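You operate a simulated robot arm through the tools that you are given. There is no shell and no other tool.

Carry out the task below with a simulated robot arm. There is one attempt and no reset: what you move stays moved.

## Task
Give the teal cup two shots of soup and snap on the teal lid.
Fine: slide back to the middle, cup back in its spot in the holder, no spill. Set down upright: what you pick out.

The check looks at the end state, three seconds after you hand in, the way a careful person would. Anything else that was tipped, shoved, dropped, spilled or broken makes it a failure. Lids that push on must go on centred and level and be pressed home; caps that screw on are set level and turned clockwise until they are tight.

## Robot
A 5-joint arm with a two-finger parallel gripper, fixed in place. Base frame: the origin is on the floor under the middle of its stand, x ahead of it, y to its left, z up; the work surface is at about z = 85. Units: cm, degrees, N and s.
It reaches about 113.4 cm from its shoulder. Its first joint turns from -149.0 to 149.0 degrees. Payload 1.57 kg.
The TCP is the grasp point between the finger pads, 3 cm short of the fingertips. In the tool frame z runs along the fingers and y along their closing line. Largest opening 11 cm; finger width 2.4, thickness 1.2; the body of the gripper, 4.8 by 11.2 cm, starts 7.8 cm behind the TCP.
Orientation is told as [roll, pitch, yaw] about the base's x, y, z axes, in that order, counted from this pose: with the fingers straight down and closing along the base's y, the tool's x points along the base's -x, its y along +y and its z along -z.

## Interface
- The arm moves only by the tool jog_arm. Its argument "series" is a list of rows, each an object of numbers (a shift or turn left out is 0, a gripper value left out holds the last): "hand": the finger opening in cm, from 0 to 11; "x", "y", "z": the shift along the base's x, y, z in cm; "rx", "ry", "rz": the turn, a rotation vector about the base's x, y, z in degrees. In form: [{"hand": .., "x": .., "y": .., "z": .., "rx": .., "ry": .., "rz": ..}, ...]. A call has 1 to 20 rows; each row shifts and turns the commanded pose from where the row before left it. Rows are played at 5 a second. More than 5 cm and 8.6 degrees between two rows, or a gripper value outside its range, and nothing of the call is played. A pose out of reach is approached as far as the arm can. The call stops where the force on the tool passes 90 N (or 10 N more than at its start, if that is more) or the arm is blocked; 0.2 s more then pass. The fingers move at their own pace (about 7.2 cm/s each) and stop on an object; they squeeze with about 25 N. The grip force told is the motor's: it shows also when the fingers shut on nothing. Time passes only in rows, and 0.2 s behind the last, so rows that do not move let the fingers close. It gives the time, the measured TCP pose, the force on the tool (base axes), the opening and the grip force at its end, in the units of the frame above (readings bear some noise), with the torque about the TCP (base axes, N m) and any sound that the robot's microphone picked up.
- Cameras (640 x 400 px; columns grow to the right, rows downward): "scene" is fixed at [22.64, -49.88, 142.03]; the picture's right is [0.15, -0.99, 0.00], its down [-0.78, -0.12, -0.61] and it looks along [0.61, 0.09, -0.79] (base axes); focal length 290 px, centre (320, 200). "wrist" rides on the gripper at [7, 1.6, -14.1] in the tool frame; the picture's right is [-0.23, 0.97, 0.00], its down [-0.85, -0.20, -0.48] and it looks along [-0.47, -0.11, 0.88] (tool axes); focal length 222 px, centre (320, 200). There is no depth. A picture from a camera that has moved, and an enlarged one, comes with that camera's place and axes in the base frame and with its lens. The place of the scene camera against the robot may be out by one fixed shift of up to 1.2 cm in any direction.
- capture(camera): a new picture of that camera. The clock stands still meanwhile.
- raise_lower(by): slides the trunk up (or, below 0, down) by that many cm; the arm rides with it, the base frame stays. It gives what a move gives, with no picture.
- zoom(camera, box): a new picture of the part [left, top, right, bottom] of that camera's present view, enlarged. The clock stands still meanwhile.
- finish_job(): hands the job in; it is judged then, once.

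Nothing tells you positions but the pictures and the camera data. Unless the task says otherwise, let go and move clear before handing in.

The tools are called as a command line: name --argument value ..., lists and objects as JSON in quotes. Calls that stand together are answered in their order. jog_arm: Moves the arm, as the interface text tells. Its arguments: {"type":"object","properties":{"series":{"type":"array","items":{"type":"object","properties":{"hand":{"type":"number"},"x":{"type":"number"},"y":{"type":"number"},"z":{"type":"number"},"rx":{"type":"number"},"ry":{"type":"number"},"rz":{"type":"number"}}}}},"required":["series"]} The other tools are called the same way: raise_lower (by) moves the trunk up or down; capture (camera) takes a picture; zoom (camera, box) takes an enlarged picture of a part of a camera's view; finish_job () hands the job in.

At the start:

```text
t: 0.0
position: [38.89, -49.62, 121.68]
ee_rot: [0.0, -0.1, 0.0]
ft_force: [0.6, -0.2, -0.7]
moment: [0.07, -0.01, -0.01]
gripper_width: 11.02
finger_force: 0.2
trunk travel left (down, up): [-95.1, 1.9]
```

scene: 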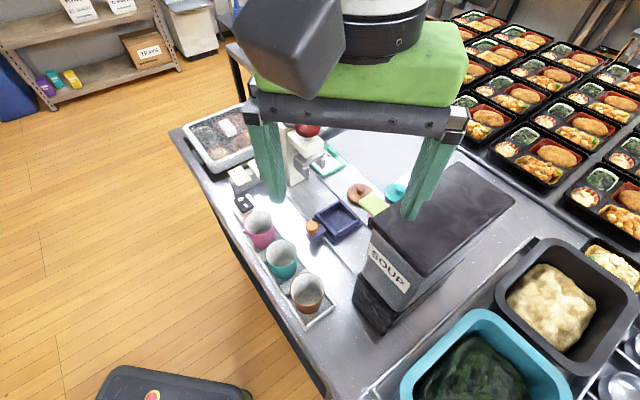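
wrist: 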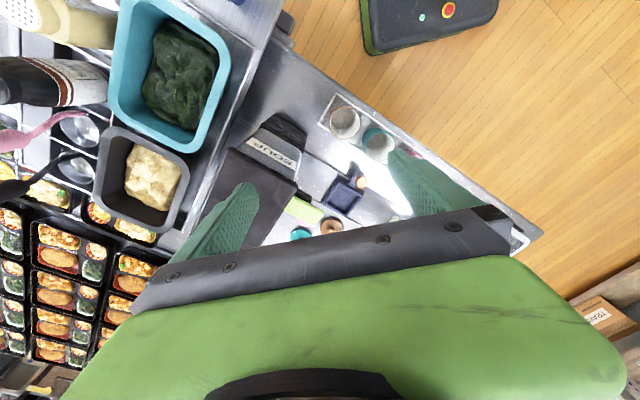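

The arm hangs over a steel counter. I can see a holder with three cups (pink, teal and brown), a black SOUP dispenser, and some lids, possibly on a slide. I'll zoom in before moving anything.

zoom --camera "scene" --box '[180, 170, 360, 340]'

zoom --camera "scene" --box '[290, 130, 470, 340]'

zoom --camera "scene" --box '[180, 90, 360, 220]'

zoom --camera "wrist" --box '[220, 70, 440, 250]'

```text
2.35 times, centred on (270, 255) of scene
camera zoom: at [22.64, -49.88, 142.03], right [0.15, -0.99, 0.0], down [-0.78, -0.12, -0.61], along [0.61, 0.09, -0.79], focal length 683 px, centre (438, 71)
```

zoom: 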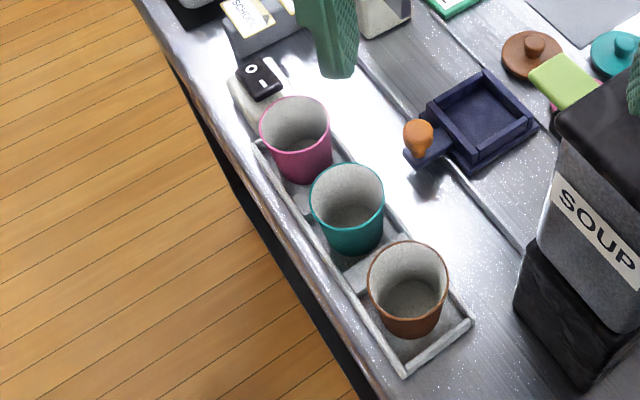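

```text
1.90 times, centred on (380, 235) of scene
camera zoom: at [22.64, -49.88, 142.03], right [0.15, -0.99, 0.0], down [-0.78, -0.12, -0.61], along [0.61, 0.09, -0.79], focal length 553 px, centre (206, 133)
```

zoom: 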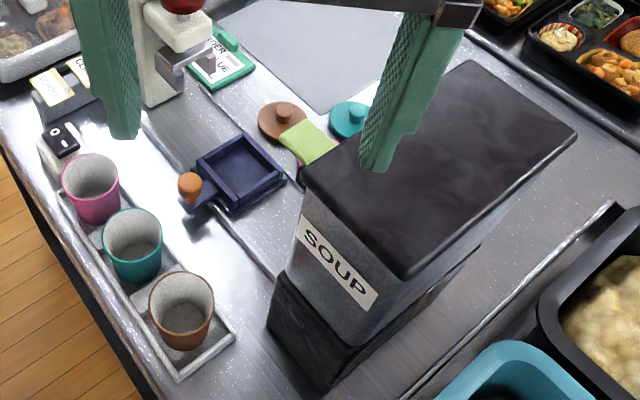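

```text
3.08 times, centred on (270, 155) of scene
camera zoom: at [22.64, -49.88, 142.03], right [0.15, -0.99, 0.0], down [-0.78, -0.12, -0.61], along [0.61, 0.09, -0.79], focal length 893 px, centre (474, 338)
```

zoom: 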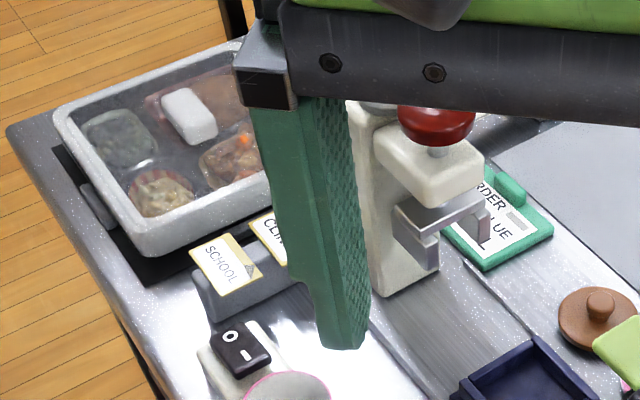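

```text
2.22 times, centred on (330, 160) of wrist
camera zoom: at [31.79, -48.0, 136.09], right [0.23, 0.97, 0.0], down [0.85, -0.2, 0.48], along [0.47, -0.11, -0.88], focal length 494 px, centre (298, 289)
```

zoom: 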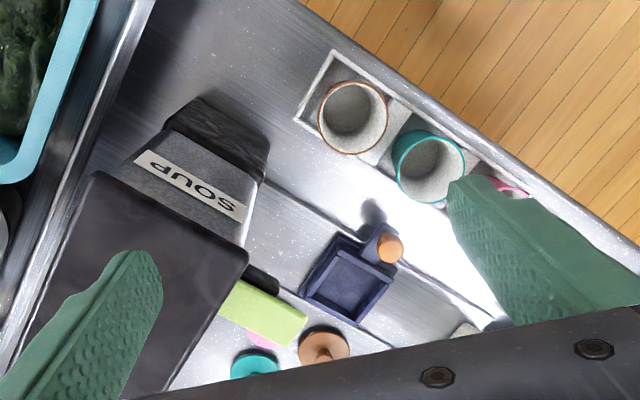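

The station looks rotated about 45° to the base. The cups sit at roughly (51,-34), (46.5,-39) and (41,-45). The gripper blocks part of the scene view, so I'll move the arm back and to the left to see the slide, machine and lids better.

jog_arm --series '[{"z": 4, "x": -2}, {"z": 4, "x": -2}, {"x": -3, "y": 3}, {"x": -3, "y": 3}, {"x": -3, "y": 4}, {"x": -2, "y": 4}, {"y": 4}, {"y": 4}, {}]'

```text
t: 2.0
position: [33.5, -43.96, 121.76]
ee_rot: [0.2, 0.2, 0.0]
ft_force: [0.2, 0.6, -1.4]
moment: [0.0, 0.02, 0.01]
gripper_width: 11.0
finger_force: 0.0
out of reach, approached as far as the arm can: row 1, 2, 4, 5, 6, 7, 8
trunk travel left (down, up): [-95.1, 1.9]
```

capture --camera "scene"

capture --camera "wrist"

```text
taken
```

scene: 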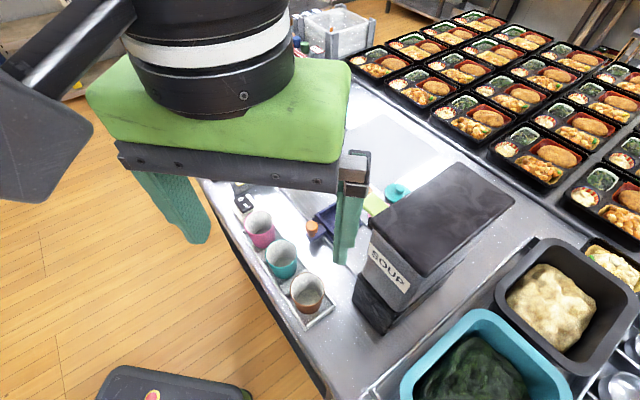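

```text
taken
camera wrist: at [26.57, -42.35, 136.1], right [0.23, 0.97, 0.0], down [0.86, -0.2, 0.48], along [0.46, -0.11, -0.88], focal length 222 px, centre (320, 200)
```

wrist: 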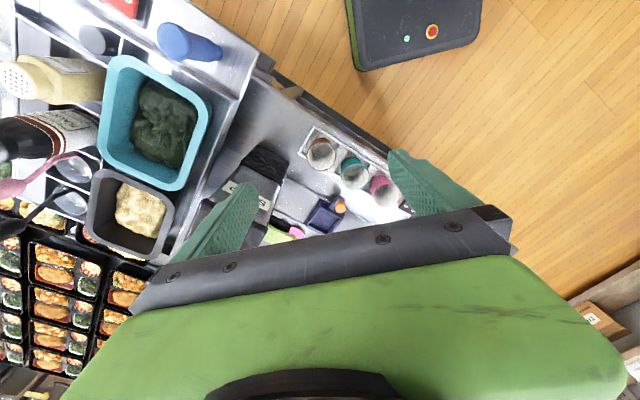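

The arm can't go higher with the fingers pointing down, so I'll swing it forward and left over the far side. That lets the wrist camera look down on the slide, machine and lids.

jog_arm --series '[{"x": 3, "y": 3}, {"x": 3, "y": 3}, {"x": 3, "y": 3}, {"x": 3, "y": 3}, {"x": 3, "y": 3}, {"x": 3, "y": 3}, {"x": 3, "y": 2}, {"x": 3, "y": 2}, {"x": 3, "y": 2}, {}]'

capture --camera "wrist"

capture --camera "scene"

```text
t: 4.2
position: [61.25, -20.97, 121.83]
ee_rot: [0.0, 0.0, 0.0]
ft_force: [0.4, -0.3, 0.2]
moment: [-0.01, 0.0, 0.01]
gripper_width: 11.01
finger_force: 0.0
out of reach, approached as far as the arm can: row 1, 2
trunk travel left (down, up): [-95.1, 1.9]
```

```text
taken
camera wrist: at [54.26, -19.54, 136.11], right [0.23, 0.97, 0.0], down [0.85, -0.2, 0.48], along [0.47, -0.11, -0.88], focal length 222 px, centre (320, 200)
```

wrist: 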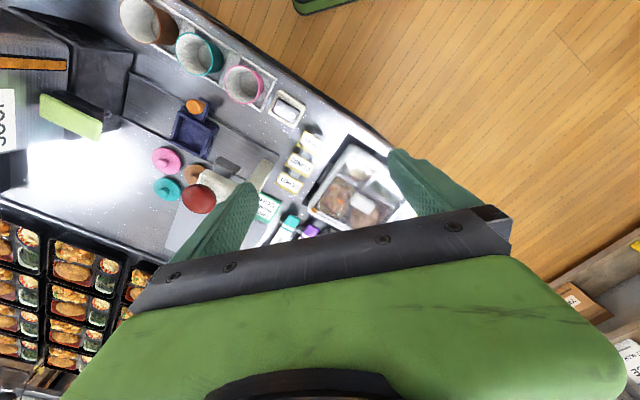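

```text
taken
```

scene: 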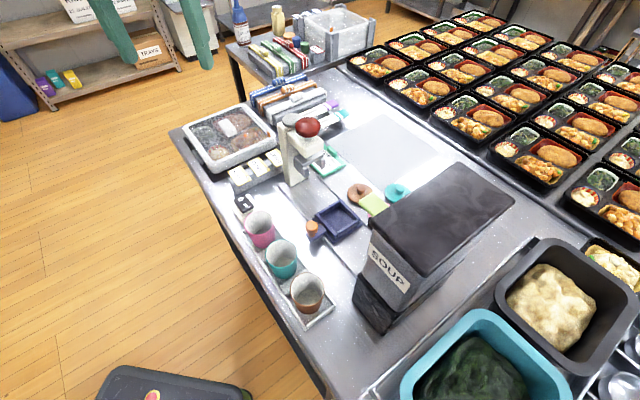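

The scene camera now has a clear view. I'll zoom in on the mechanisms.

zoom --camera "scene" --box '[260, 100, 380, 175]'

zoom --camera "scene" --box '[285, 165, 405, 240]'

zoom --camera "scene" --box '[220, 130, 340, 205]'

zoom --camera "scene" --box '[320, 160, 520, 340]'

zoom --camera "wrist" --box '[120, 60, 280, 220]'

zoom --camera "wrist" --box '[0, 0, 200, 125]'

zoom --camera "wrist" --box '[240, 60, 400, 240]'

```text
5.33 times, centred on (320, 138) of scene
camera zoom: at [22.64, -49.88, 142.03], right [0.15, -0.99, 0.0], down [-0.78, -0.12, -0.61], along [0.61, 0.09, -0.79], focal length 1547 px, centre (320, 533)
```

zoom: 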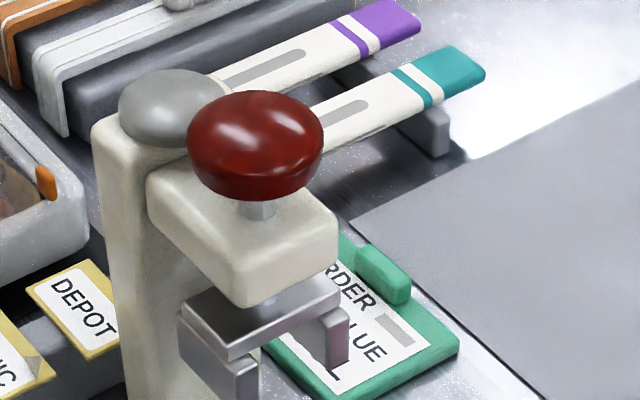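

```text
5.33 times, centred on (345, 202) of scene
camera zoom: at [22.64, -49.88, 142.03], right [0.15, -0.99, 0.0], down [-0.78, -0.12, -0.61], along [0.61, 0.09, -0.79], focal length 1547 px, centre (187, 187)
```

zoom: 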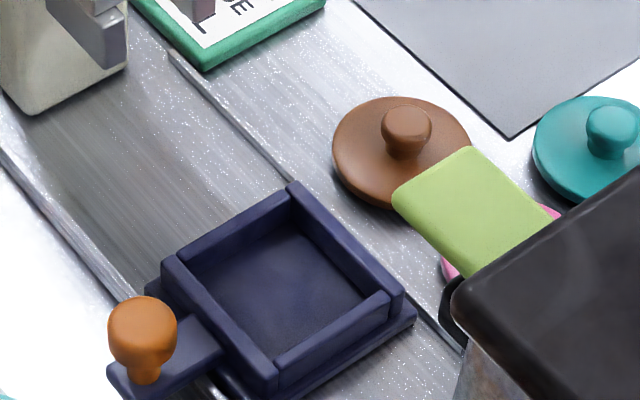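

```text
5.33 times, centred on (280, 168) of scene
camera zoom: at [22.64, -49.88, 142.03], right [0.15, -0.99, 0.0], down [-0.78, -0.12, -0.61], along [0.61, 0.09, -0.79], focal length 1547 px, centre (533, 373)
```

zoom: 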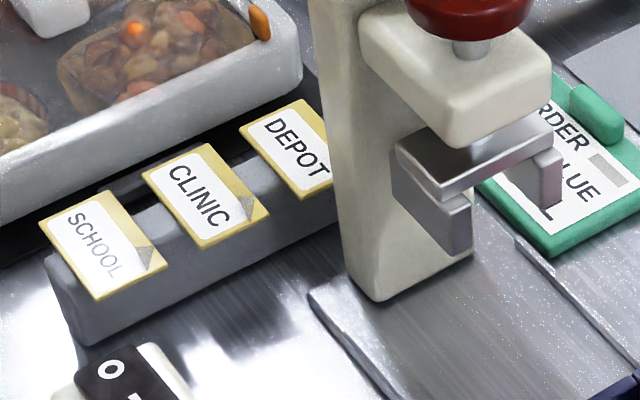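

```text
2.22 times, centred on (420, 250) of scene
camera zoom: at [22.64, -49.88, 142.03], right [0.15, -0.99, 0.0], down [-0.78, -0.12, -0.61], along [0.61, 0.09, -0.79], focal length 645 px, centre (98, 89)
```

zoom: 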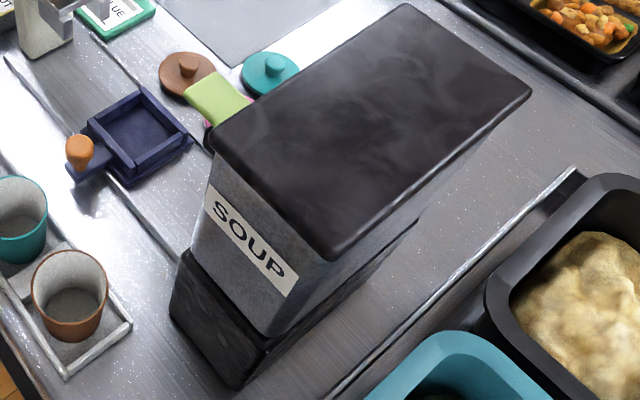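

```text
2.50 times, centred on (200, 140) of wrist
camera zoom: at [54.26, -19.54, 136.11], right [0.23, 0.97, 0.0], down [0.85, -0.2, 0.48], along [0.47, -0.11, -0.88], focal length 555 px, centre (620, 350)
```

zoom: 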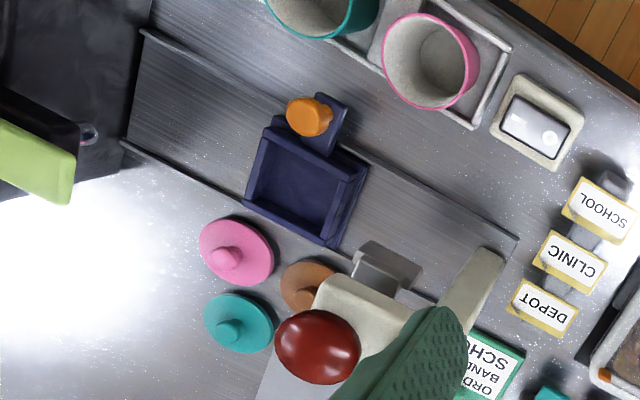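

```text
3.20 times, centred on (100, 62) of wrist
camera zoom: at [54.26, -19.54, 136.11], right [0.23, 0.97, 0.0], down [0.85, -0.2, 0.48], along [0.47, -0.11, -0.88], focal length 711 px, centre (1024, 640)
```

zoom: 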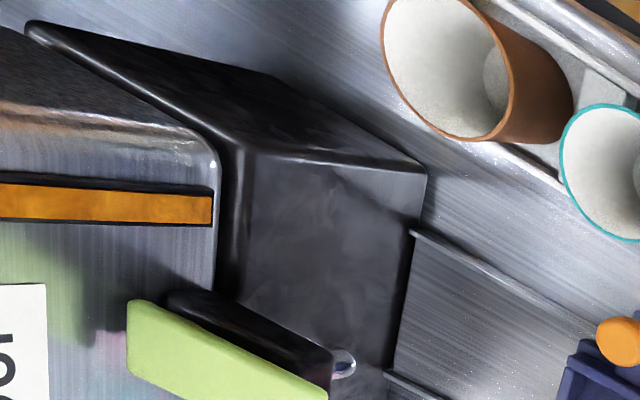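

```text
2.22 times, centred on (320, 150) of wrist
camera zoom: at [54.26, -19.54, 136.11], right [0.23, 0.97, 0.0], down [0.85, -0.2, 0.48], along [0.47, -0.11, -0.88], focal length 494 px, centre (320, 311)
```

zoom: 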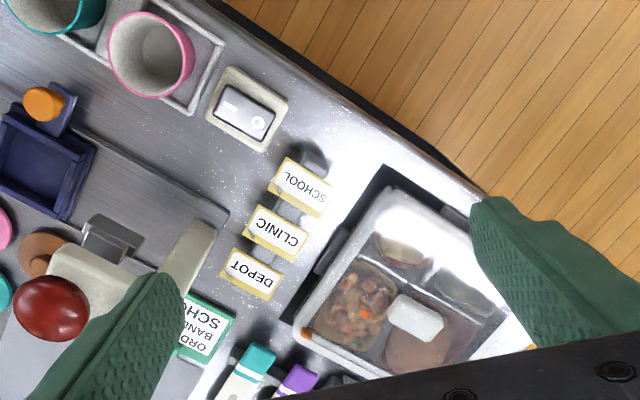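

I can now see how the station works. A navy slide with an orange knob runs on a rail between the SOUP dispenser, which has a lime lever and a nozzle, and a lid press with a red knob. The lids lie beyond the rail. Next I'll look from further out to study the dispenser, lever and nozzle.

jog_arm --series '[{"x": 3, "y": -3}, {"x": 3, "y": -3}, {"x": 3, "y": -3}, {"x": 3, "y": -3}, {"x": 2, "y": -3}, {"x": 2, "y": -3}, {"x": 2, "y": -3}, {}]'

capture --camera "wrist"

zoom --camera "wrist" --box '[100, 0, 340, 160]'

```text
t: 6.0
position: [78.94, -41.87, 121.73]
ee_rot: [0.0, 0.0, 0.1]
ft_force: [0.8, -0.1, -0.1]
moment: [-0.01, -0.04, 0.01]
gripper_width: 10.98
finger_force: 0.1
trunk travel left (down, up): [-95.1, 1.9]
```

```text
taken
camera wrist: at [72.07, -40.3, 136.12], right [0.23, 0.97, 0.0], down [0.85, -0.2, 0.48], along [0.47, -0.11, -0.88], focal length 222 px, centre (320, 200)
```

wrist: 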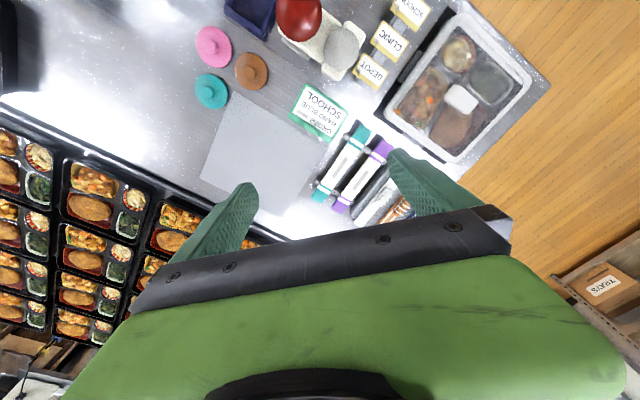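

```text
2.50 times, centred on (220, 80) of wrist
camera zoom: at [72.07, -40.3, 136.12], right [0.23, 0.97, 0.0], down [0.85, -0.2, 0.48], along [0.47, -0.11, -0.88], focal length 555 px, centre (570, 500)
```

zoom: 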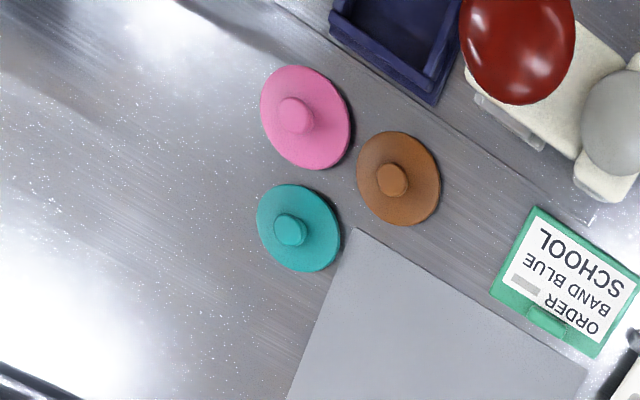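

Two wrist views agree that the teal lid is at about (69.2,-62.2). The press knob is at about (66,-41.3) with its top near z=106, the tray at (58.6,-48.5) and the orange knob at (53.4,-44). Now I'll move to the left of the dispenser, slightly lower, to see the lever and nozzle.

jog_arm --series '[{"x": -3, "y": 3}, {"x": -3, "y": 3}, {"x": -3, "y": 3}, {"x": -3, "y": 2}, {"x": -3}, {"x": -3}, {"x": -3}, {"x": -3}, {"x": -2, "z": -3}, {"z": -4}, {"z": -4}, {}]'

capture --camera "wrist"

zoom --camera "wrist" --box '[0, 0, 256, 160]'

```text
t: 8.6
position: [52.9, -30.84, 121.8]
ee_rot: [0.0, 0.0, 0.0]
ft_force: [0.3, 1.0, 0.0]
moment: [0.0, 0.0, -0.03]
gripper_width: 11.03
finger_force: 0.0
out of reach, approached as far as the arm can: row 9, 10, 11
trunk travel left (down, up): [-95.1, 1.9]
```

```text
taken
camera wrist: at [46.07, -29.28, 136.08], right [0.23, 0.97, 0.0], down [0.86, -0.2, 0.48], along [0.47, -0.11, -0.88], focal length 222 px, centre (320, 200)
```

wrist: 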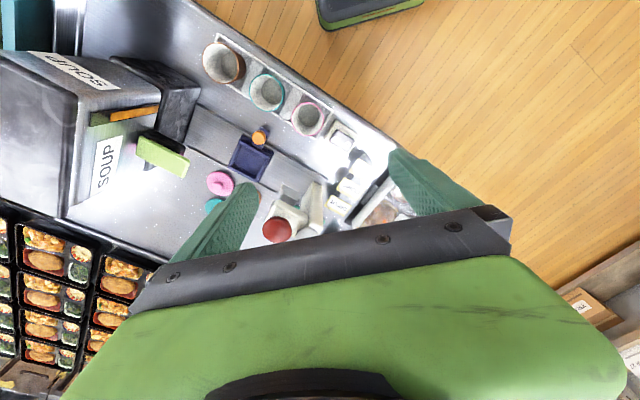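

```text
2.50 times, centred on (128, 80) of wrist
camera zoom: at [46.07, -29.28, 136.08], right [0.23, 0.97, 0.0], down [0.86, -0.2, 0.48], along [0.47, -0.11, -0.88], focal length 555 px, centre (800, 500)
```

zoom: 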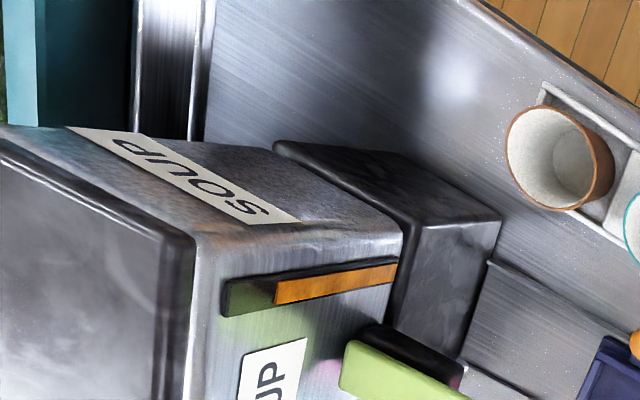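

At this radius the arm can't go below about z=121 unless the trunk comes down. The area under the gripper is clear, so I'll lower the trunk and look again.

raise_lower --by -14

capture --camera "wrist"

zoom --camera "wrist" --box '[0, 40, 192, 160]'

zoom --camera "wrist" --box '[120, 0, 360, 150]'

```text
t: 10.3
position: [52.9, -30.83, 107.88]
ee_rot: [0.0, 0.1, 0.0]
ft_force: [-1.0, -0.5, 0.0]
moment: [0.0, -0.01, 0.02]
gripper_width: 10.99
finger_force: 0.1
trunk travel left (down, up): [-81.1, 15.9]
```

```text
taken
camera wrist: at [46.07, -29.27, 122.09], right [0.23, 0.97, 0.0], down [0.86, -0.2, 0.48], along [0.47, -0.11, -0.88], focal length 222 px, centre (320, 200)
```

wrist: 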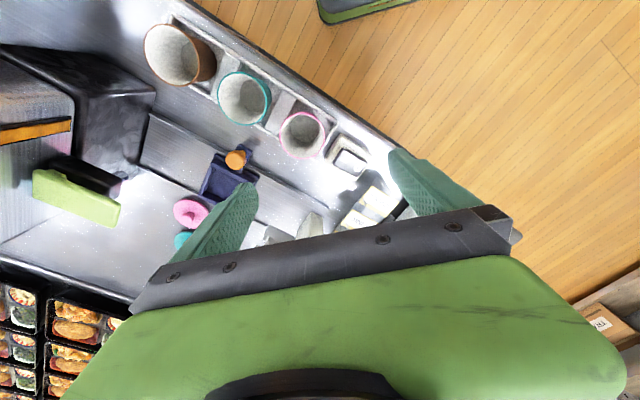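

```text
3.33 times, centred on (96, 100) of wrist
camera zoom: at [46.07, -29.27, 122.09], right [0.23, 0.97, 0.0], down [0.86, -0.2, 0.48], along [0.47, -0.11, -0.88], focal length 740 px, centre (1067, 533)
```

zoom: 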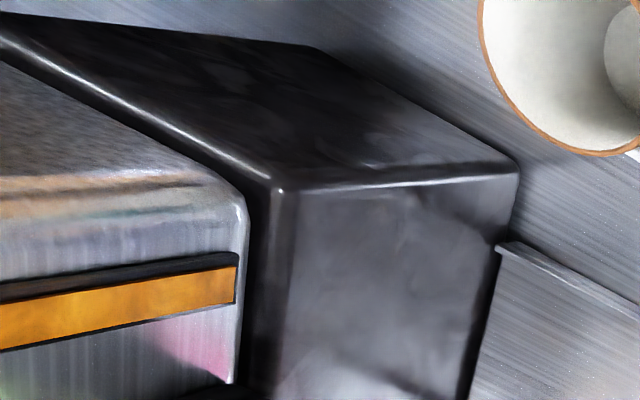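

```text
2.67 times, centred on (240, 75) of wrist
camera zoom: at [46.07, -29.27, 122.09], right [0.23, 0.97, 0.0], down [0.86, -0.2, 0.48], along [0.47, -0.11, -0.88], focal length 592 px, centre (533, 533)
```

zoom: 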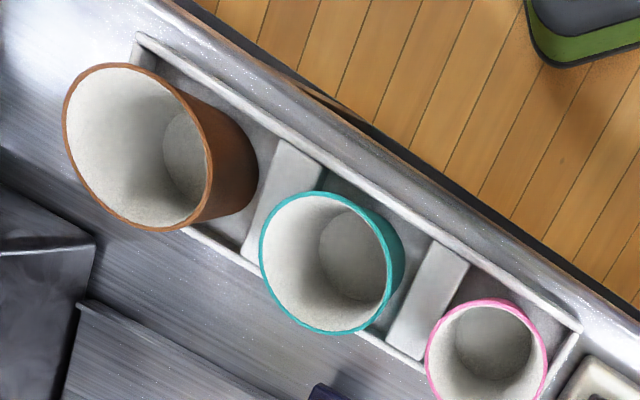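

I suspect this arm is SCARA-like, with height coming only from the trunk. I'll test a small downward jog, and yaw toward the grasp angle of about +46°.

jog_arm --series '[{"z": -1}, {}]'

jog_arm --series '[{"rz": 8, "x": -2, "y": -2}, {"rz": 8, "x": -2, "y": -2}, {"rz": 8, "x": -1, "y": -2}, {"rz": 8, "x": -1, "y": -1}, {"rz": 7, "x": -0.9, "y": -1}, {"rz": 7}, {}]'

```text
t: 10.9
position: [52.97, -30.77, 107.84]
ee_rot: [0.0, 0.0, 0.0]
ft_force: [-0.3, -0.1, -0.2]
moment: [0.01, 0.02, 0.0]
gripper_width: 11.0
finger_force: 0.1
out of reach, approached as far as the arm can: row 1
trunk travel left (down, up): [-81.1, 15.9]
```

```text
t: 12.5
position: [45.93, -38.9, 107.87]
ee_rot: [0.0, 0.0, 46.1]
ft_force: [0.7, 0.6, -0.1]
moment: [0.0, 0.03, 0.02]
gripper_width: 11.02
finger_force: 0.0
trunk travel left (down, up): [-81.1, 15.9]
```

Confirmed: jog_arm gives only horizontal motion and yaw, and height comes from raise_lower. Now I'll check how the gripper lines up over the teal cup.

capture --camera "wrist"

zoom --camera "wrist" --box '[200, 60, 440, 210]'

zoom --camera "scene" --box '[220, 180, 380, 340]'

```text
taken
camera wrist: at [40.01, -42.85, 122.09], right [-0.54, 0.84, 0.0], down [0.74, 0.48, 0.48], along [0.4, 0.26, -0.88], focal length 222 px, centre (320, 200)
```

wrist: 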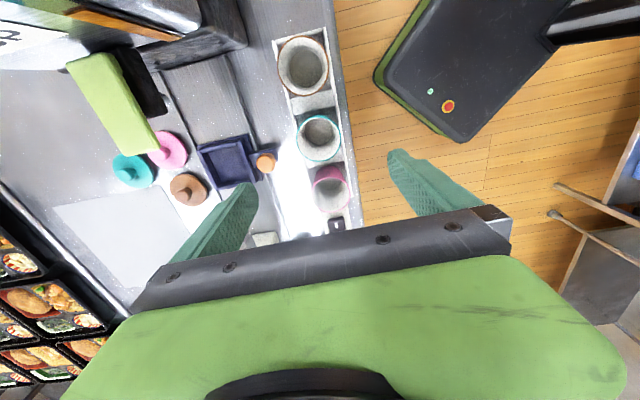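

```text
2.67 times, centred on (320, 135) of wrist
camera zoom: at [40.01, -42.85, 122.09], right [-0.54, 0.84, 0.0], down [0.74, 0.48, 0.48], along [0.4, 0.26, -0.88], focal length 592 px, centre (320, 373)
```

zoom: 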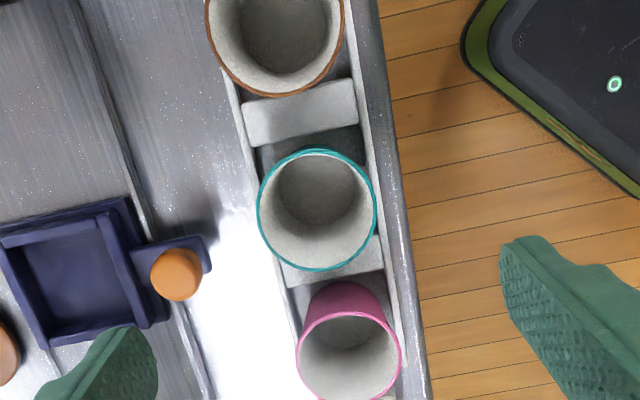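

```text
2.50 times, centred on (300, 260) of scene
camera zoom: at [22.64, -49.88, 142.03], right [0.15, -0.99, 0.0], down [-0.78, -0.12, -0.61], along [0.61, 0.09, -0.79], focal length 725 px, centre (370, 50)
```

zoom: 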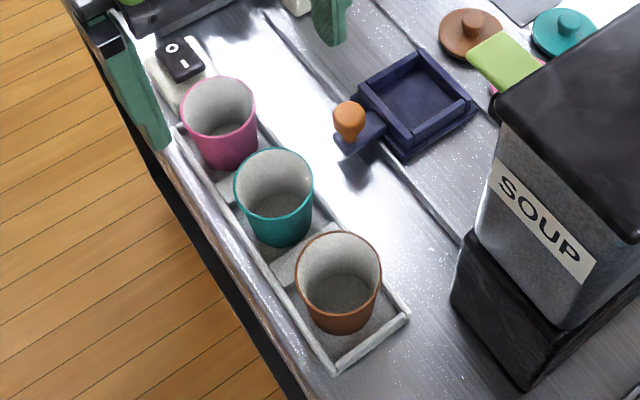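

The teal cup rim is at about (45.97,-39.1) with z≈92.3 and a diameter of about 5.9. The gripper is nearly centred, so I'll correct slightly, narrow the fingers to 9 cm to clear the orange knob, and lower in steps.

jog_arm --series '[{"hand": 9, "y": -0.15}, {}]'

raise_lower --by -9

capture --camera "wrist"

capture --camera "scene"

```text
t: 13.1
position: [46.07, -39.04, 107.78]
ee_rot: [0.0, -0.1, 46.0]
ft_force: [-0.5, -0.1, -1.2]
moment: [0.01, 0.05, 0.04]
gripper_width: 9.0
finger_force: 0.0
trunk travel left (down, up): [-81.1, 15.9]
```

```text
t: 14.3
position: [46.01, -39.03, 98.79]
ee_rot: [0.0, 0.0, 46.0]
ft_force: [0.5, 0.4, 0.5]
moment: [-0.01, -0.01, -0.02]
gripper_width: 9.02
finger_force: 0.0
trunk travel left (down, up): [-72.1, 24.9]
```

```text
taken
camera wrist: at [40.04, -42.95, 113.09], right [-0.54, 0.84, 0.0], down [0.74, 0.48, 0.48], along [0.4, 0.26, -0.88], focal length 222 px, centre (320, 200)
```

wrist: 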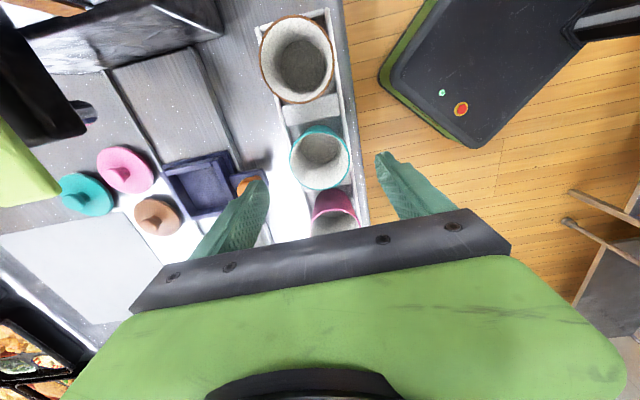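

```text
taken
```

scene: 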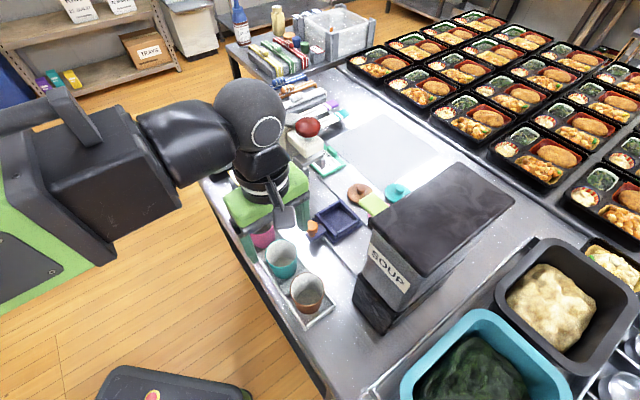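

The cup is centred between the fingers and nothing is in the way. I'll lower to z≈91.2 so the fingertips stay above the holder wall, then close.

raise_lower --by -7.5

capture --camera "wrist"

```text
t: 15.4
position: [46.06, -38.95, 91.41]
ee_rot: [0.0, 0.0, 46.0]
ft_force: [0.2, 0.1, -0.3]
moment: [0.02, -0.02, -0.01]
gripper_width: 9.01
finger_force: 0.0
trunk travel left (down, up): [-64.6, 32.4]
```

```text
taken
camera wrist: at [40.04, -42.95, 105.59], right [-0.54, 0.84, 0.0], down [0.74, 0.48, 0.48], along [0.4, 0.26, -0.88], focal length 222 px, centre (320, 200)
```

wrist: 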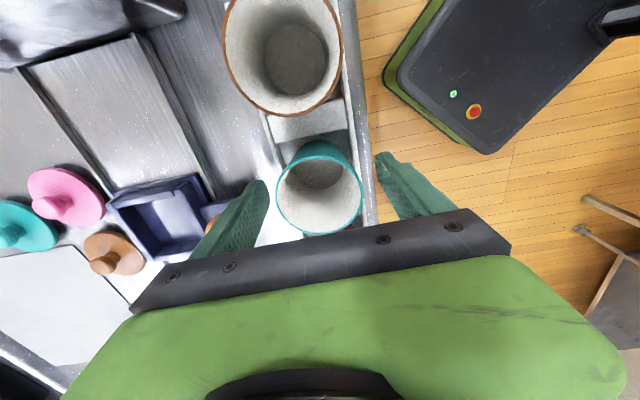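

zoom --camera "wrist" --box '[240, 130, 400, 240]'

zoom --camera "scene" --box '[220, 180, 380, 340]'

```text
3.64 times, centred on (320, 185) of wrist
camera zoom: at [40.04, -42.95, 105.59], right [-0.54, 0.84, 0.0], down [0.74, 0.48, 0.48], along [0.4, 0.26, -0.88], focal length 808 px, centre (320, 254)
```

zoom: 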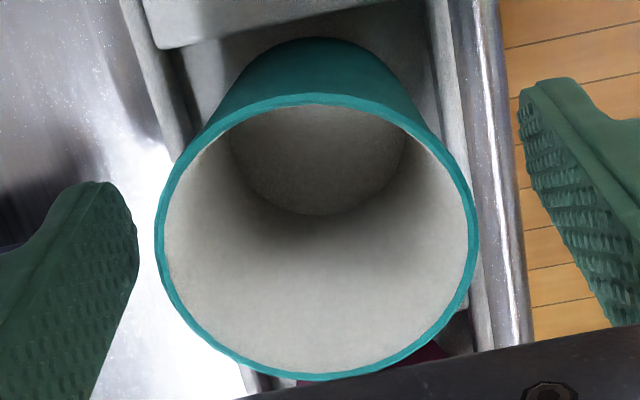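

```text
2.50 times, centred on (300, 260) of scene
camera zoom: at [22.64, -49.88, 142.03], right [0.15, -0.99, 0.0], down [-0.78, -0.12, -0.61], along [0.61, 0.09, -0.79], focal length 725 px, centre (370, 50)
```

zoom: 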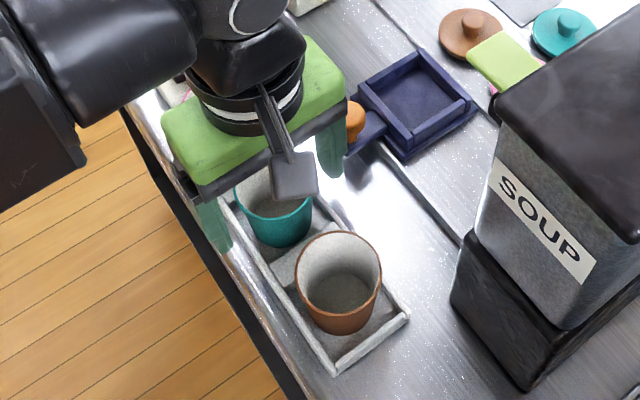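

The cup is centred within about 0.1 cm and its rim is at z≈92.5. I'll close on it now.

jog_arm --series '[{"hand": 5}, {}, {}, {}, {}]'

```text
t: 16.6
position: [46.0, -39.05, 91.28]
ee_rot: [0.0, 0.0, 46.0]
ft_force: [0.5, -1.1, 1.4]
moment: [-0.01, 0.02, -0.02]
gripper_width: 5.91
finger_force: 25.0
trunk travel left (down, up): [-64.6, 32.4]
```

The cup is gripped at width 5.91. I'll lift it straight up and check that it comes out of the holder cleanly.

raise_lower --by 2

raise_lower --by 8.5

capture --camera "wrist"

zoom --camera "scene" --box '[220, 160, 420, 340]'

```text
t: 17.3
position: [45.95, -38.99, 93.29]
ee_rot: [-0.1, 0.1, 46.0]
ft_force: [-0.3, 1.2, -0.5]
moment: [0.01, 0.01, -0.03]
gripper_width: 5.92
finger_force: 25.4
trunk travel left (down, up): [-66.6, 30.4]
```

```text
t: 18.5
position: [46.09, -39.05, 101.83]
ee_rot: [0.0, 0.0, 46.0]
ft_force: [0.6, -0.7, -0.5]
moment: [0.02, -0.02, 0.0]
gripper_width: 5.88
finger_force: 25.1
trunk travel left (down, up): [-75.1, 21.9]
```

```text
taken
camera wrist: at [40.04, -42.96, 116.08], right [-0.54, 0.84, 0.0], down [0.74, 0.48, 0.48], along [0.4, 0.26, -0.88], focal length 222 px, centre (320, 200)
```

wrist: 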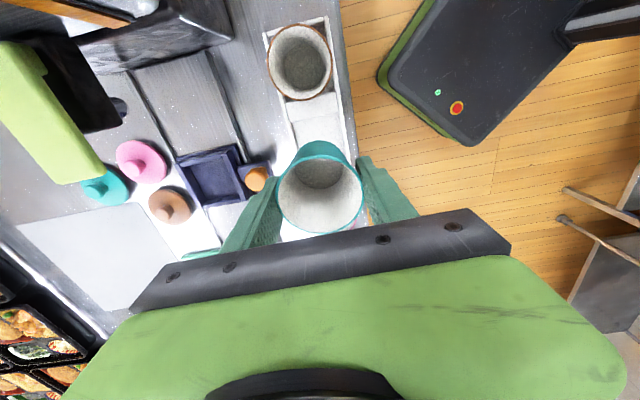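

```text
2.22 times, centred on (320, 250) of scene
camera zoom: at [22.64, -49.88, 142.03], right [0.15, -0.99, 0.0], down [-0.78, -0.12, -0.61], along [0.61, 0.09, -0.79], focal length 645 px, centre (320, 89)
```

zoom: 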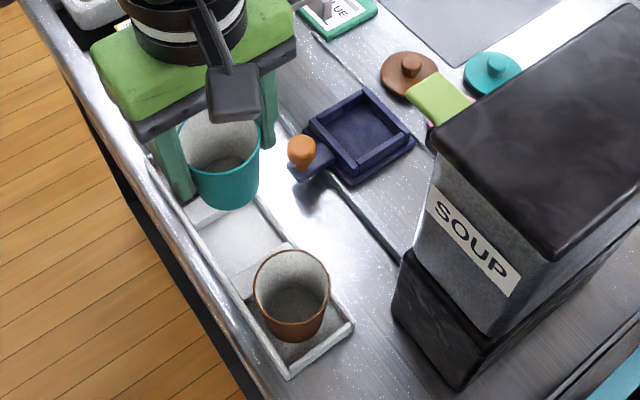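

The cup is clear of the holder. Before moving I'll zoom on the lever, spout and tray from here for better geometry.

zoom --camera "wrist" --box '[0, 20, 160, 200]'

zoom --camera "wrist" --box '[90, 60, 290, 230]'

```text
2.22 times, centred on (80, 110) of wrist
camera zoom: at [40.04, -42.96, 116.08], right [-0.54, 0.84, 0.0], down [0.74, 0.48, 0.48], along [0.4, 0.26, -0.88], focal length 494 px, centre (853, 400)
```

zoom: 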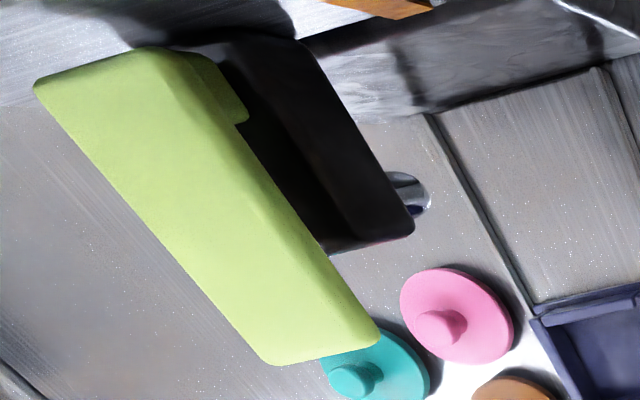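

```text
2.35 times, centred on (190, 145) of wrist
camera zoom: at [40.04, -42.96, 116.08], right [-0.54, 0.84, 0.0], down [0.74, 0.48, 0.48], along [0.4, 0.26, -0.88], focal length 523 px, centre (626, 329)
```

zoom: 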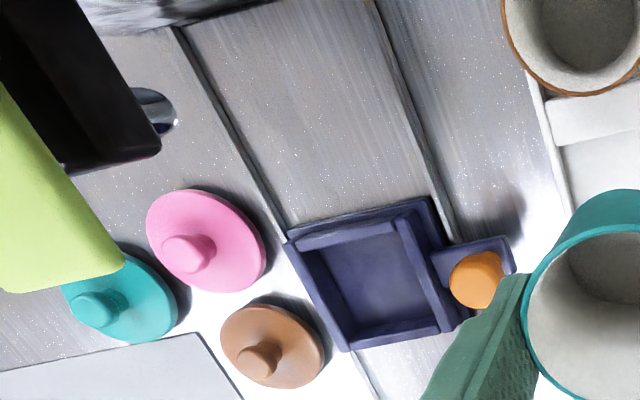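

The lever tip is at about (53.3,-52.9) with its top at z≈102.7. The chrome nozzle is at about (50.5,-55.5), over the rail. To keep the camera away from the lever and press, I'll rotate the held cup to yaw -44° and hover just past the tray, so the camera looks straight down on it.

jog_arm --series '[{"rz": -8, "x": 1.5, "y": -1.2}, {"rz": -8, "x": 1.5, "y": -1.2}, {"rz": -8, "x": 1.5, "y": -1.2}, {"rz": -8, "x": 1.5, "y": -1.2}, {"rz": -8, "x": 1.5, "y": -1.2}, {"rz": -8, "x": 1.5, "y": -1.2}, {"rz": -8, "x": 1.5, "y": -1.2}, {"rz": -8, "x": 1.5, "y": -1.2}, {"rz": -8, "x": 1.6, "y": -1.3}, {"rz": -8, "x": 1.6, "y": -1.4}, {"rz": -8, "x": 1.6, "y": -1.4}, {"rz": -2, "x": 1.6, "y": -1.4}, {}]'

capture --camera "wrist"

zoom --camera "wrist" --box '[200, 0, 440, 150]'

capture --camera "scene"

```text
t: 21.3
position: [64.54, -53.96, 101.8]
ee_rot: [0.0, -0.1, -44.1]
ft_force: [0.3, 0.4, -0.5]
moment: [-0.06, 0.0, 0.0]
gripper_width: 5.94
finger_force: 25.0
trunk travel left (down, up): [-75.1, 21.9]
```

```text
taken
camera wrist: at [60.65, -48.09, 116.09], right [0.84, 0.54, 0.0], down [0.48, -0.74, 0.48], along [0.26, -0.4, -0.88], focal length 222 px, centre (320, 200)
```

wrist: 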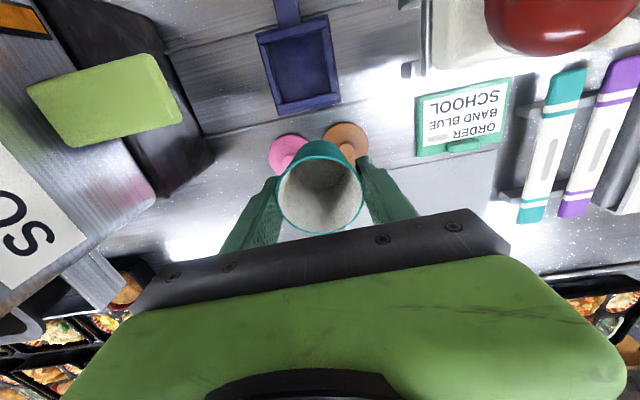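

```text
2.67 times, centred on (320, 75) of wrist
camera zoom: at [60.65, -48.09, 116.09], right [0.84, 0.54, 0.0], down [0.48, -0.74, 0.48], along [0.26, -0.4, -0.88], focal length 592 px, centre (320, 533)
```

zoom: 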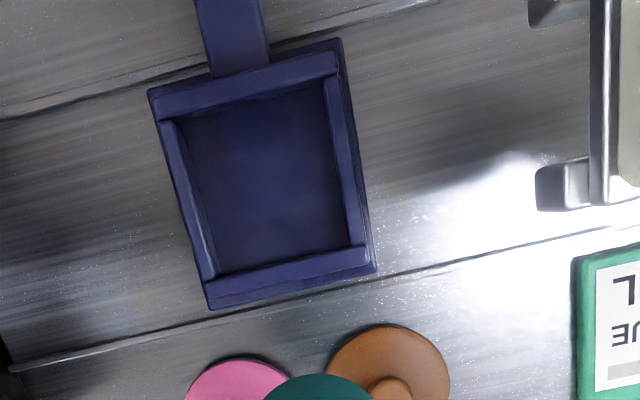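

```text
taken
```

scene: 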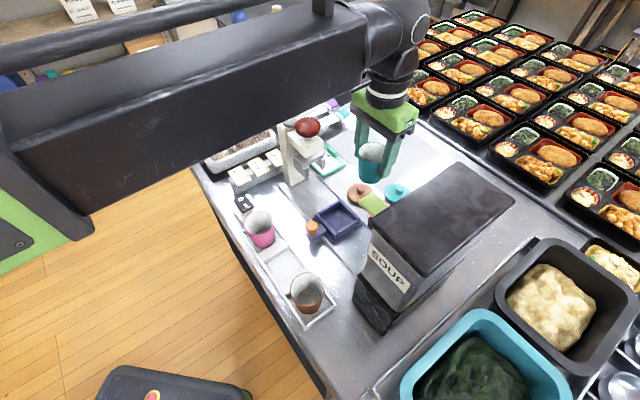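

The tray centre is at (58.3,-48.4) with an inner width of about 6 cm. The gripper body should clear the lever tip by about 1 cm. I'll move over the tray and lower most of the way.

jog_arm --series '[{"x": -1.6, "y": 1.4}, {"x": -1.6, "y": 1.4}, {"x": -1.6, "y": 1.4}, {"x": -1.44, "y": 1.33}, {}]'

raise_lower --by -6

capture --camera "wrist"

zoom --camera "scene" --box '[280, 120, 420, 260]'

```text
t: 22.5
position: [58.16, -48.58, 101.81]
ee_rot: [0.1, 0.1, -44.0]
ft_force: [-0.1, -0.6, -1.5]
moment: [-0.01, -0.02, -0.02]
gripper_width: 5.9
finger_force: 24.9
trunk travel left (down, up): [-75.1, 21.9]
```

```text
t: 23.5
position: [58.22, -48.51, 95.68]
ee_rot: [-0.1, 0.0, -44.0]
ft_force: [0.4, -0.5, -0.3]
moment: [-0.01, -0.03, 0.0]
gripper_width: 5.92
finger_force: 24.7
trunk travel left (down, up): [-69.1, 27.9]
```

```text
taken
camera wrist: at [54.27, -42.58, 110.09], right [0.84, 0.54, 0.0], down [0.48, -0.74, 0.48], along [0.26, -0.4, -0.88], focal length 222 px, centre (320, 200)
```

wrist: 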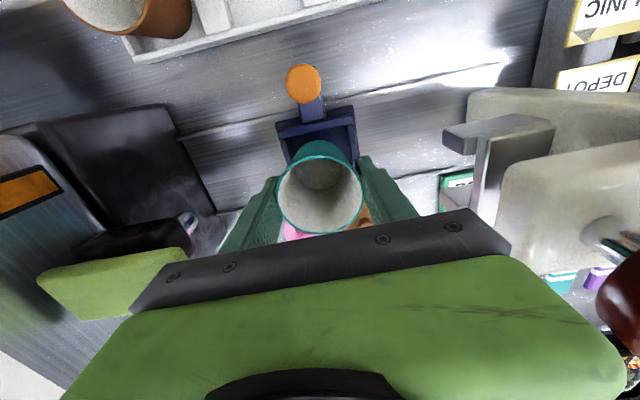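

```text
2.86 times, centred on (350, 190) of scene
camera zoom: at [22.64, -49.88, 142.03], right [0.15, -0.99, 0.0], down [-0.78, -0.12, -0.61], along [0.61, 0.09, -0.79], focal length 829 px, centre (234, 229)
```

zoom: 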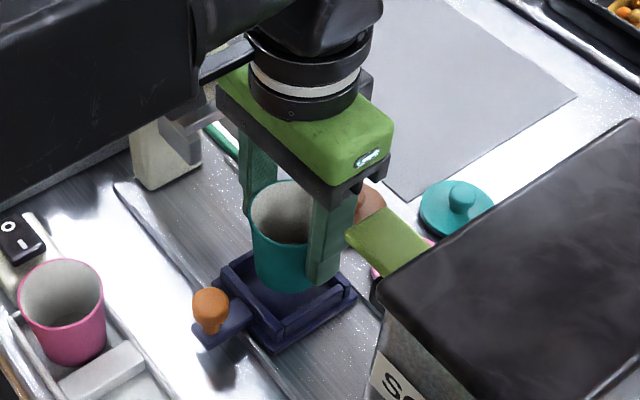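

The gripper body would pass within about 0.4–1 cm of the lever tip if I lower at this yaw, and bumping the lever could dispense soup. I'll raise a little, rotate to about yaw 14° (computed lever clearance about 2.4 cm), and then lower.

raise_lower --by 3.5

jog_arm --series '[{"rz": 8}, {"rz": 8}, {"rz": 8}, {"rz": 8}, {"rz": 8}, {"rz": 8}, {"rz": 8}, {"rz": 2}, {}]'

capture --camera "wrist"

zoom --camera "scene" --box '[280, 120, 420, 260]'

```text
t: 24.3
position: [58.1, -48.54, 99.25]
ee_rot: [0.0, 0.0, -44.1]
ft_force: [0.2, 0.8, -0.3]
moment: [0.0, -0.01, 0.03]
gripper_width: 5.92
finger_force: 24.8
trunk travel left (down, up): [-72.6, 24.4]
```

```text
t: 26.3
position: [58.23, -48.42, 99.32]
ee_rot: [0.1, 0.0, 14.1]
ft_force: [-0.1, -0.9, 0.0]
moment: [-0.02, 0.01, -0.01]
gripper_width: 5.93
finger_force: 25.2
trunk travel left (down, up): [-72.6, 24.4]
```

```text
taken
camera wrist: at [51.05, -48.74, 113.59], right [-0.02, 1.0, 0.0], down [0.88, 0.01, 0.48], along [0.48, 0.01, -0.88], focal length 222 px, centre (320, 200)
```

wrist: 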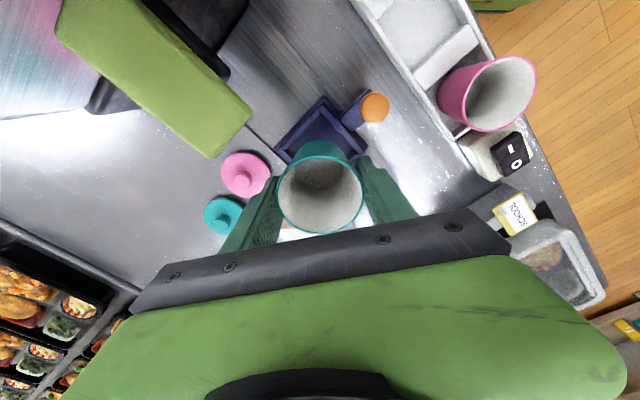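

```text
2.86 times, centred on (350, 190) of scene
camera zoom: at [22.64, -49.88, 142.03], right [0.15, -0.99, 0.0], down [-0.78, -0.12, -0.61], along [0.61, 0.09, -0.79], focal length 829 px, centre (234, 229)
```

zoom: 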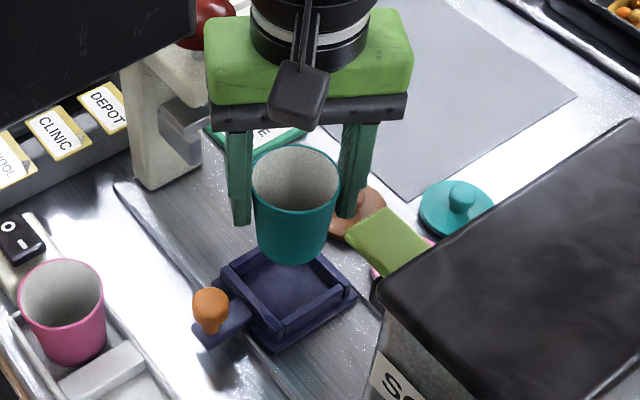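

Clearance to the lever is comfortable now. I'll lower in steps toward the tray floor.

raise_lower --by -5

zoom --camera "wrist" --box '[220, 60, 420, 200]'

zoom --camera "scene" --box '[290, 150, 390, 250]'

```text
t: 27.2
position: [58.25, -48.5, 94.27]
ee_rot: [0.0, -0.1, 14.0]
ft_force: [-0.1, 0.4, 0.2]
moment: [-0.01, 0.0, -0.03]
gripper_width: 5.91
finger_force: 24.6
trunk travel left (down, up): [-67.6, 29.4]
```

```text
2.86 times, centred on (320, 130) of wrist
camera zoom: at [51.05, -48.73, 108.59], right [-0.02, 1.0, 0.0], down [0.88, 0.01, 0.48], along [0.48, 0.01, -0.88], focal length 635 px, centre (320, 400)
```

zoom: 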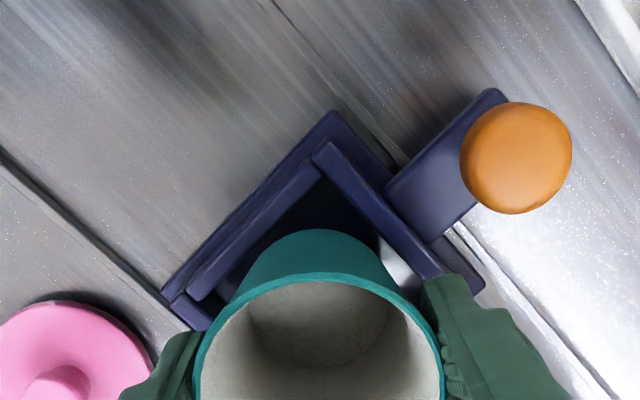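

```text
4.00 times, centred on (340, 200) of scene
camera zoom: at [22.64, -49.88, 142.03], right [0.15, -0.99, 0.0], down [-0.78, -0.12, -0.61], along [0.61, 0.09, -0.79], focal length 1160 px, centre (240, 200)
```

zoom: 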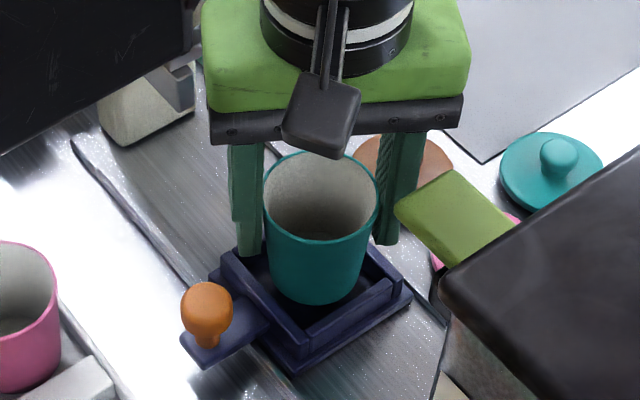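

raise_lower --by -1.6

raise_lower --by -0.5

zoom --camera "scene" --box '[290, 150, 390, 250]'

zoom --camera "wrist" --box '[220, 60, 420, 200]'

```text
t: 27.9
position: [58.21, -48.54, 92.64]
ee_rot: [0.1, 0.0, 13.9]
ft_force: [-1.0, 1.2, 2.0]
moment: [0.08, 0.07, 0.02]
gripper_width: 5.92
finger_force: 25.0
trunk travel left (down, up): [-66.0, 31.0]
```

```text
t: 28.4
position: [58.15, -48.5, 92.32]
ee_rot: [-0.1, -0.1, 14.0]
ft_force: [2.0, -3.1, 20.4]
moment: [-0.05, 0.01, 0.04]
gripper_width: 5.9
finger_force: 25.3
trunk travel left (down, up): [-65.5, 31.5]
```

```text
4.00 times, centred on (340, 200) of scene
camera zoom: at [22.64, -49.88, 142.03], right [0.15, -0.99, 0.0], down [-0.78, -0.12, -0.61], along [0.61, 0.09, -0.79], focal length 1160 px, centre (240, 200)
```

zoom: 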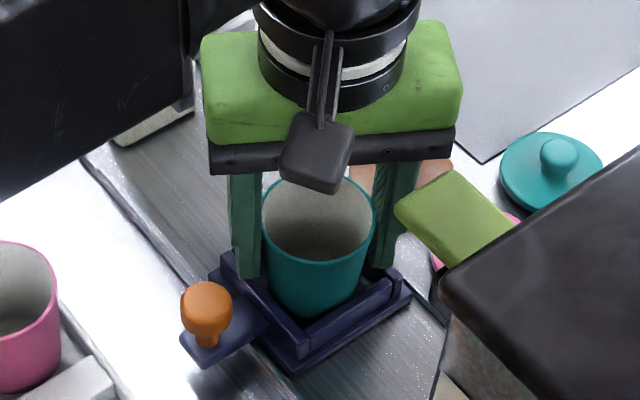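

```text
2.86 times, centred on (320, 130) of wrist
camera zoom: at [50.96, -48.67, 106.59], right [-0.01, 1.0, 0.0], down [0.88, 0.01, 0.48], along [0.48, 0.01, -0.88], focal length 635 px, centre (320, 400)
```

zoom: 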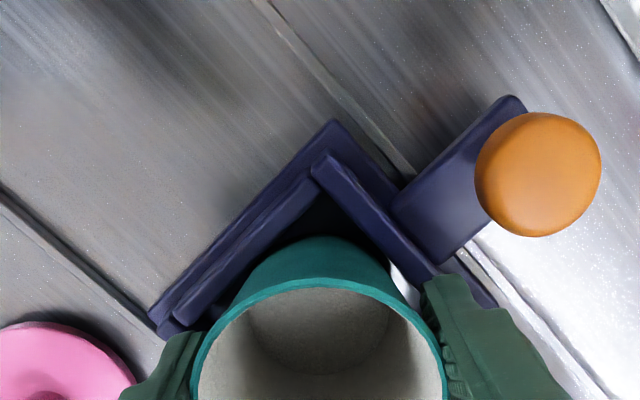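

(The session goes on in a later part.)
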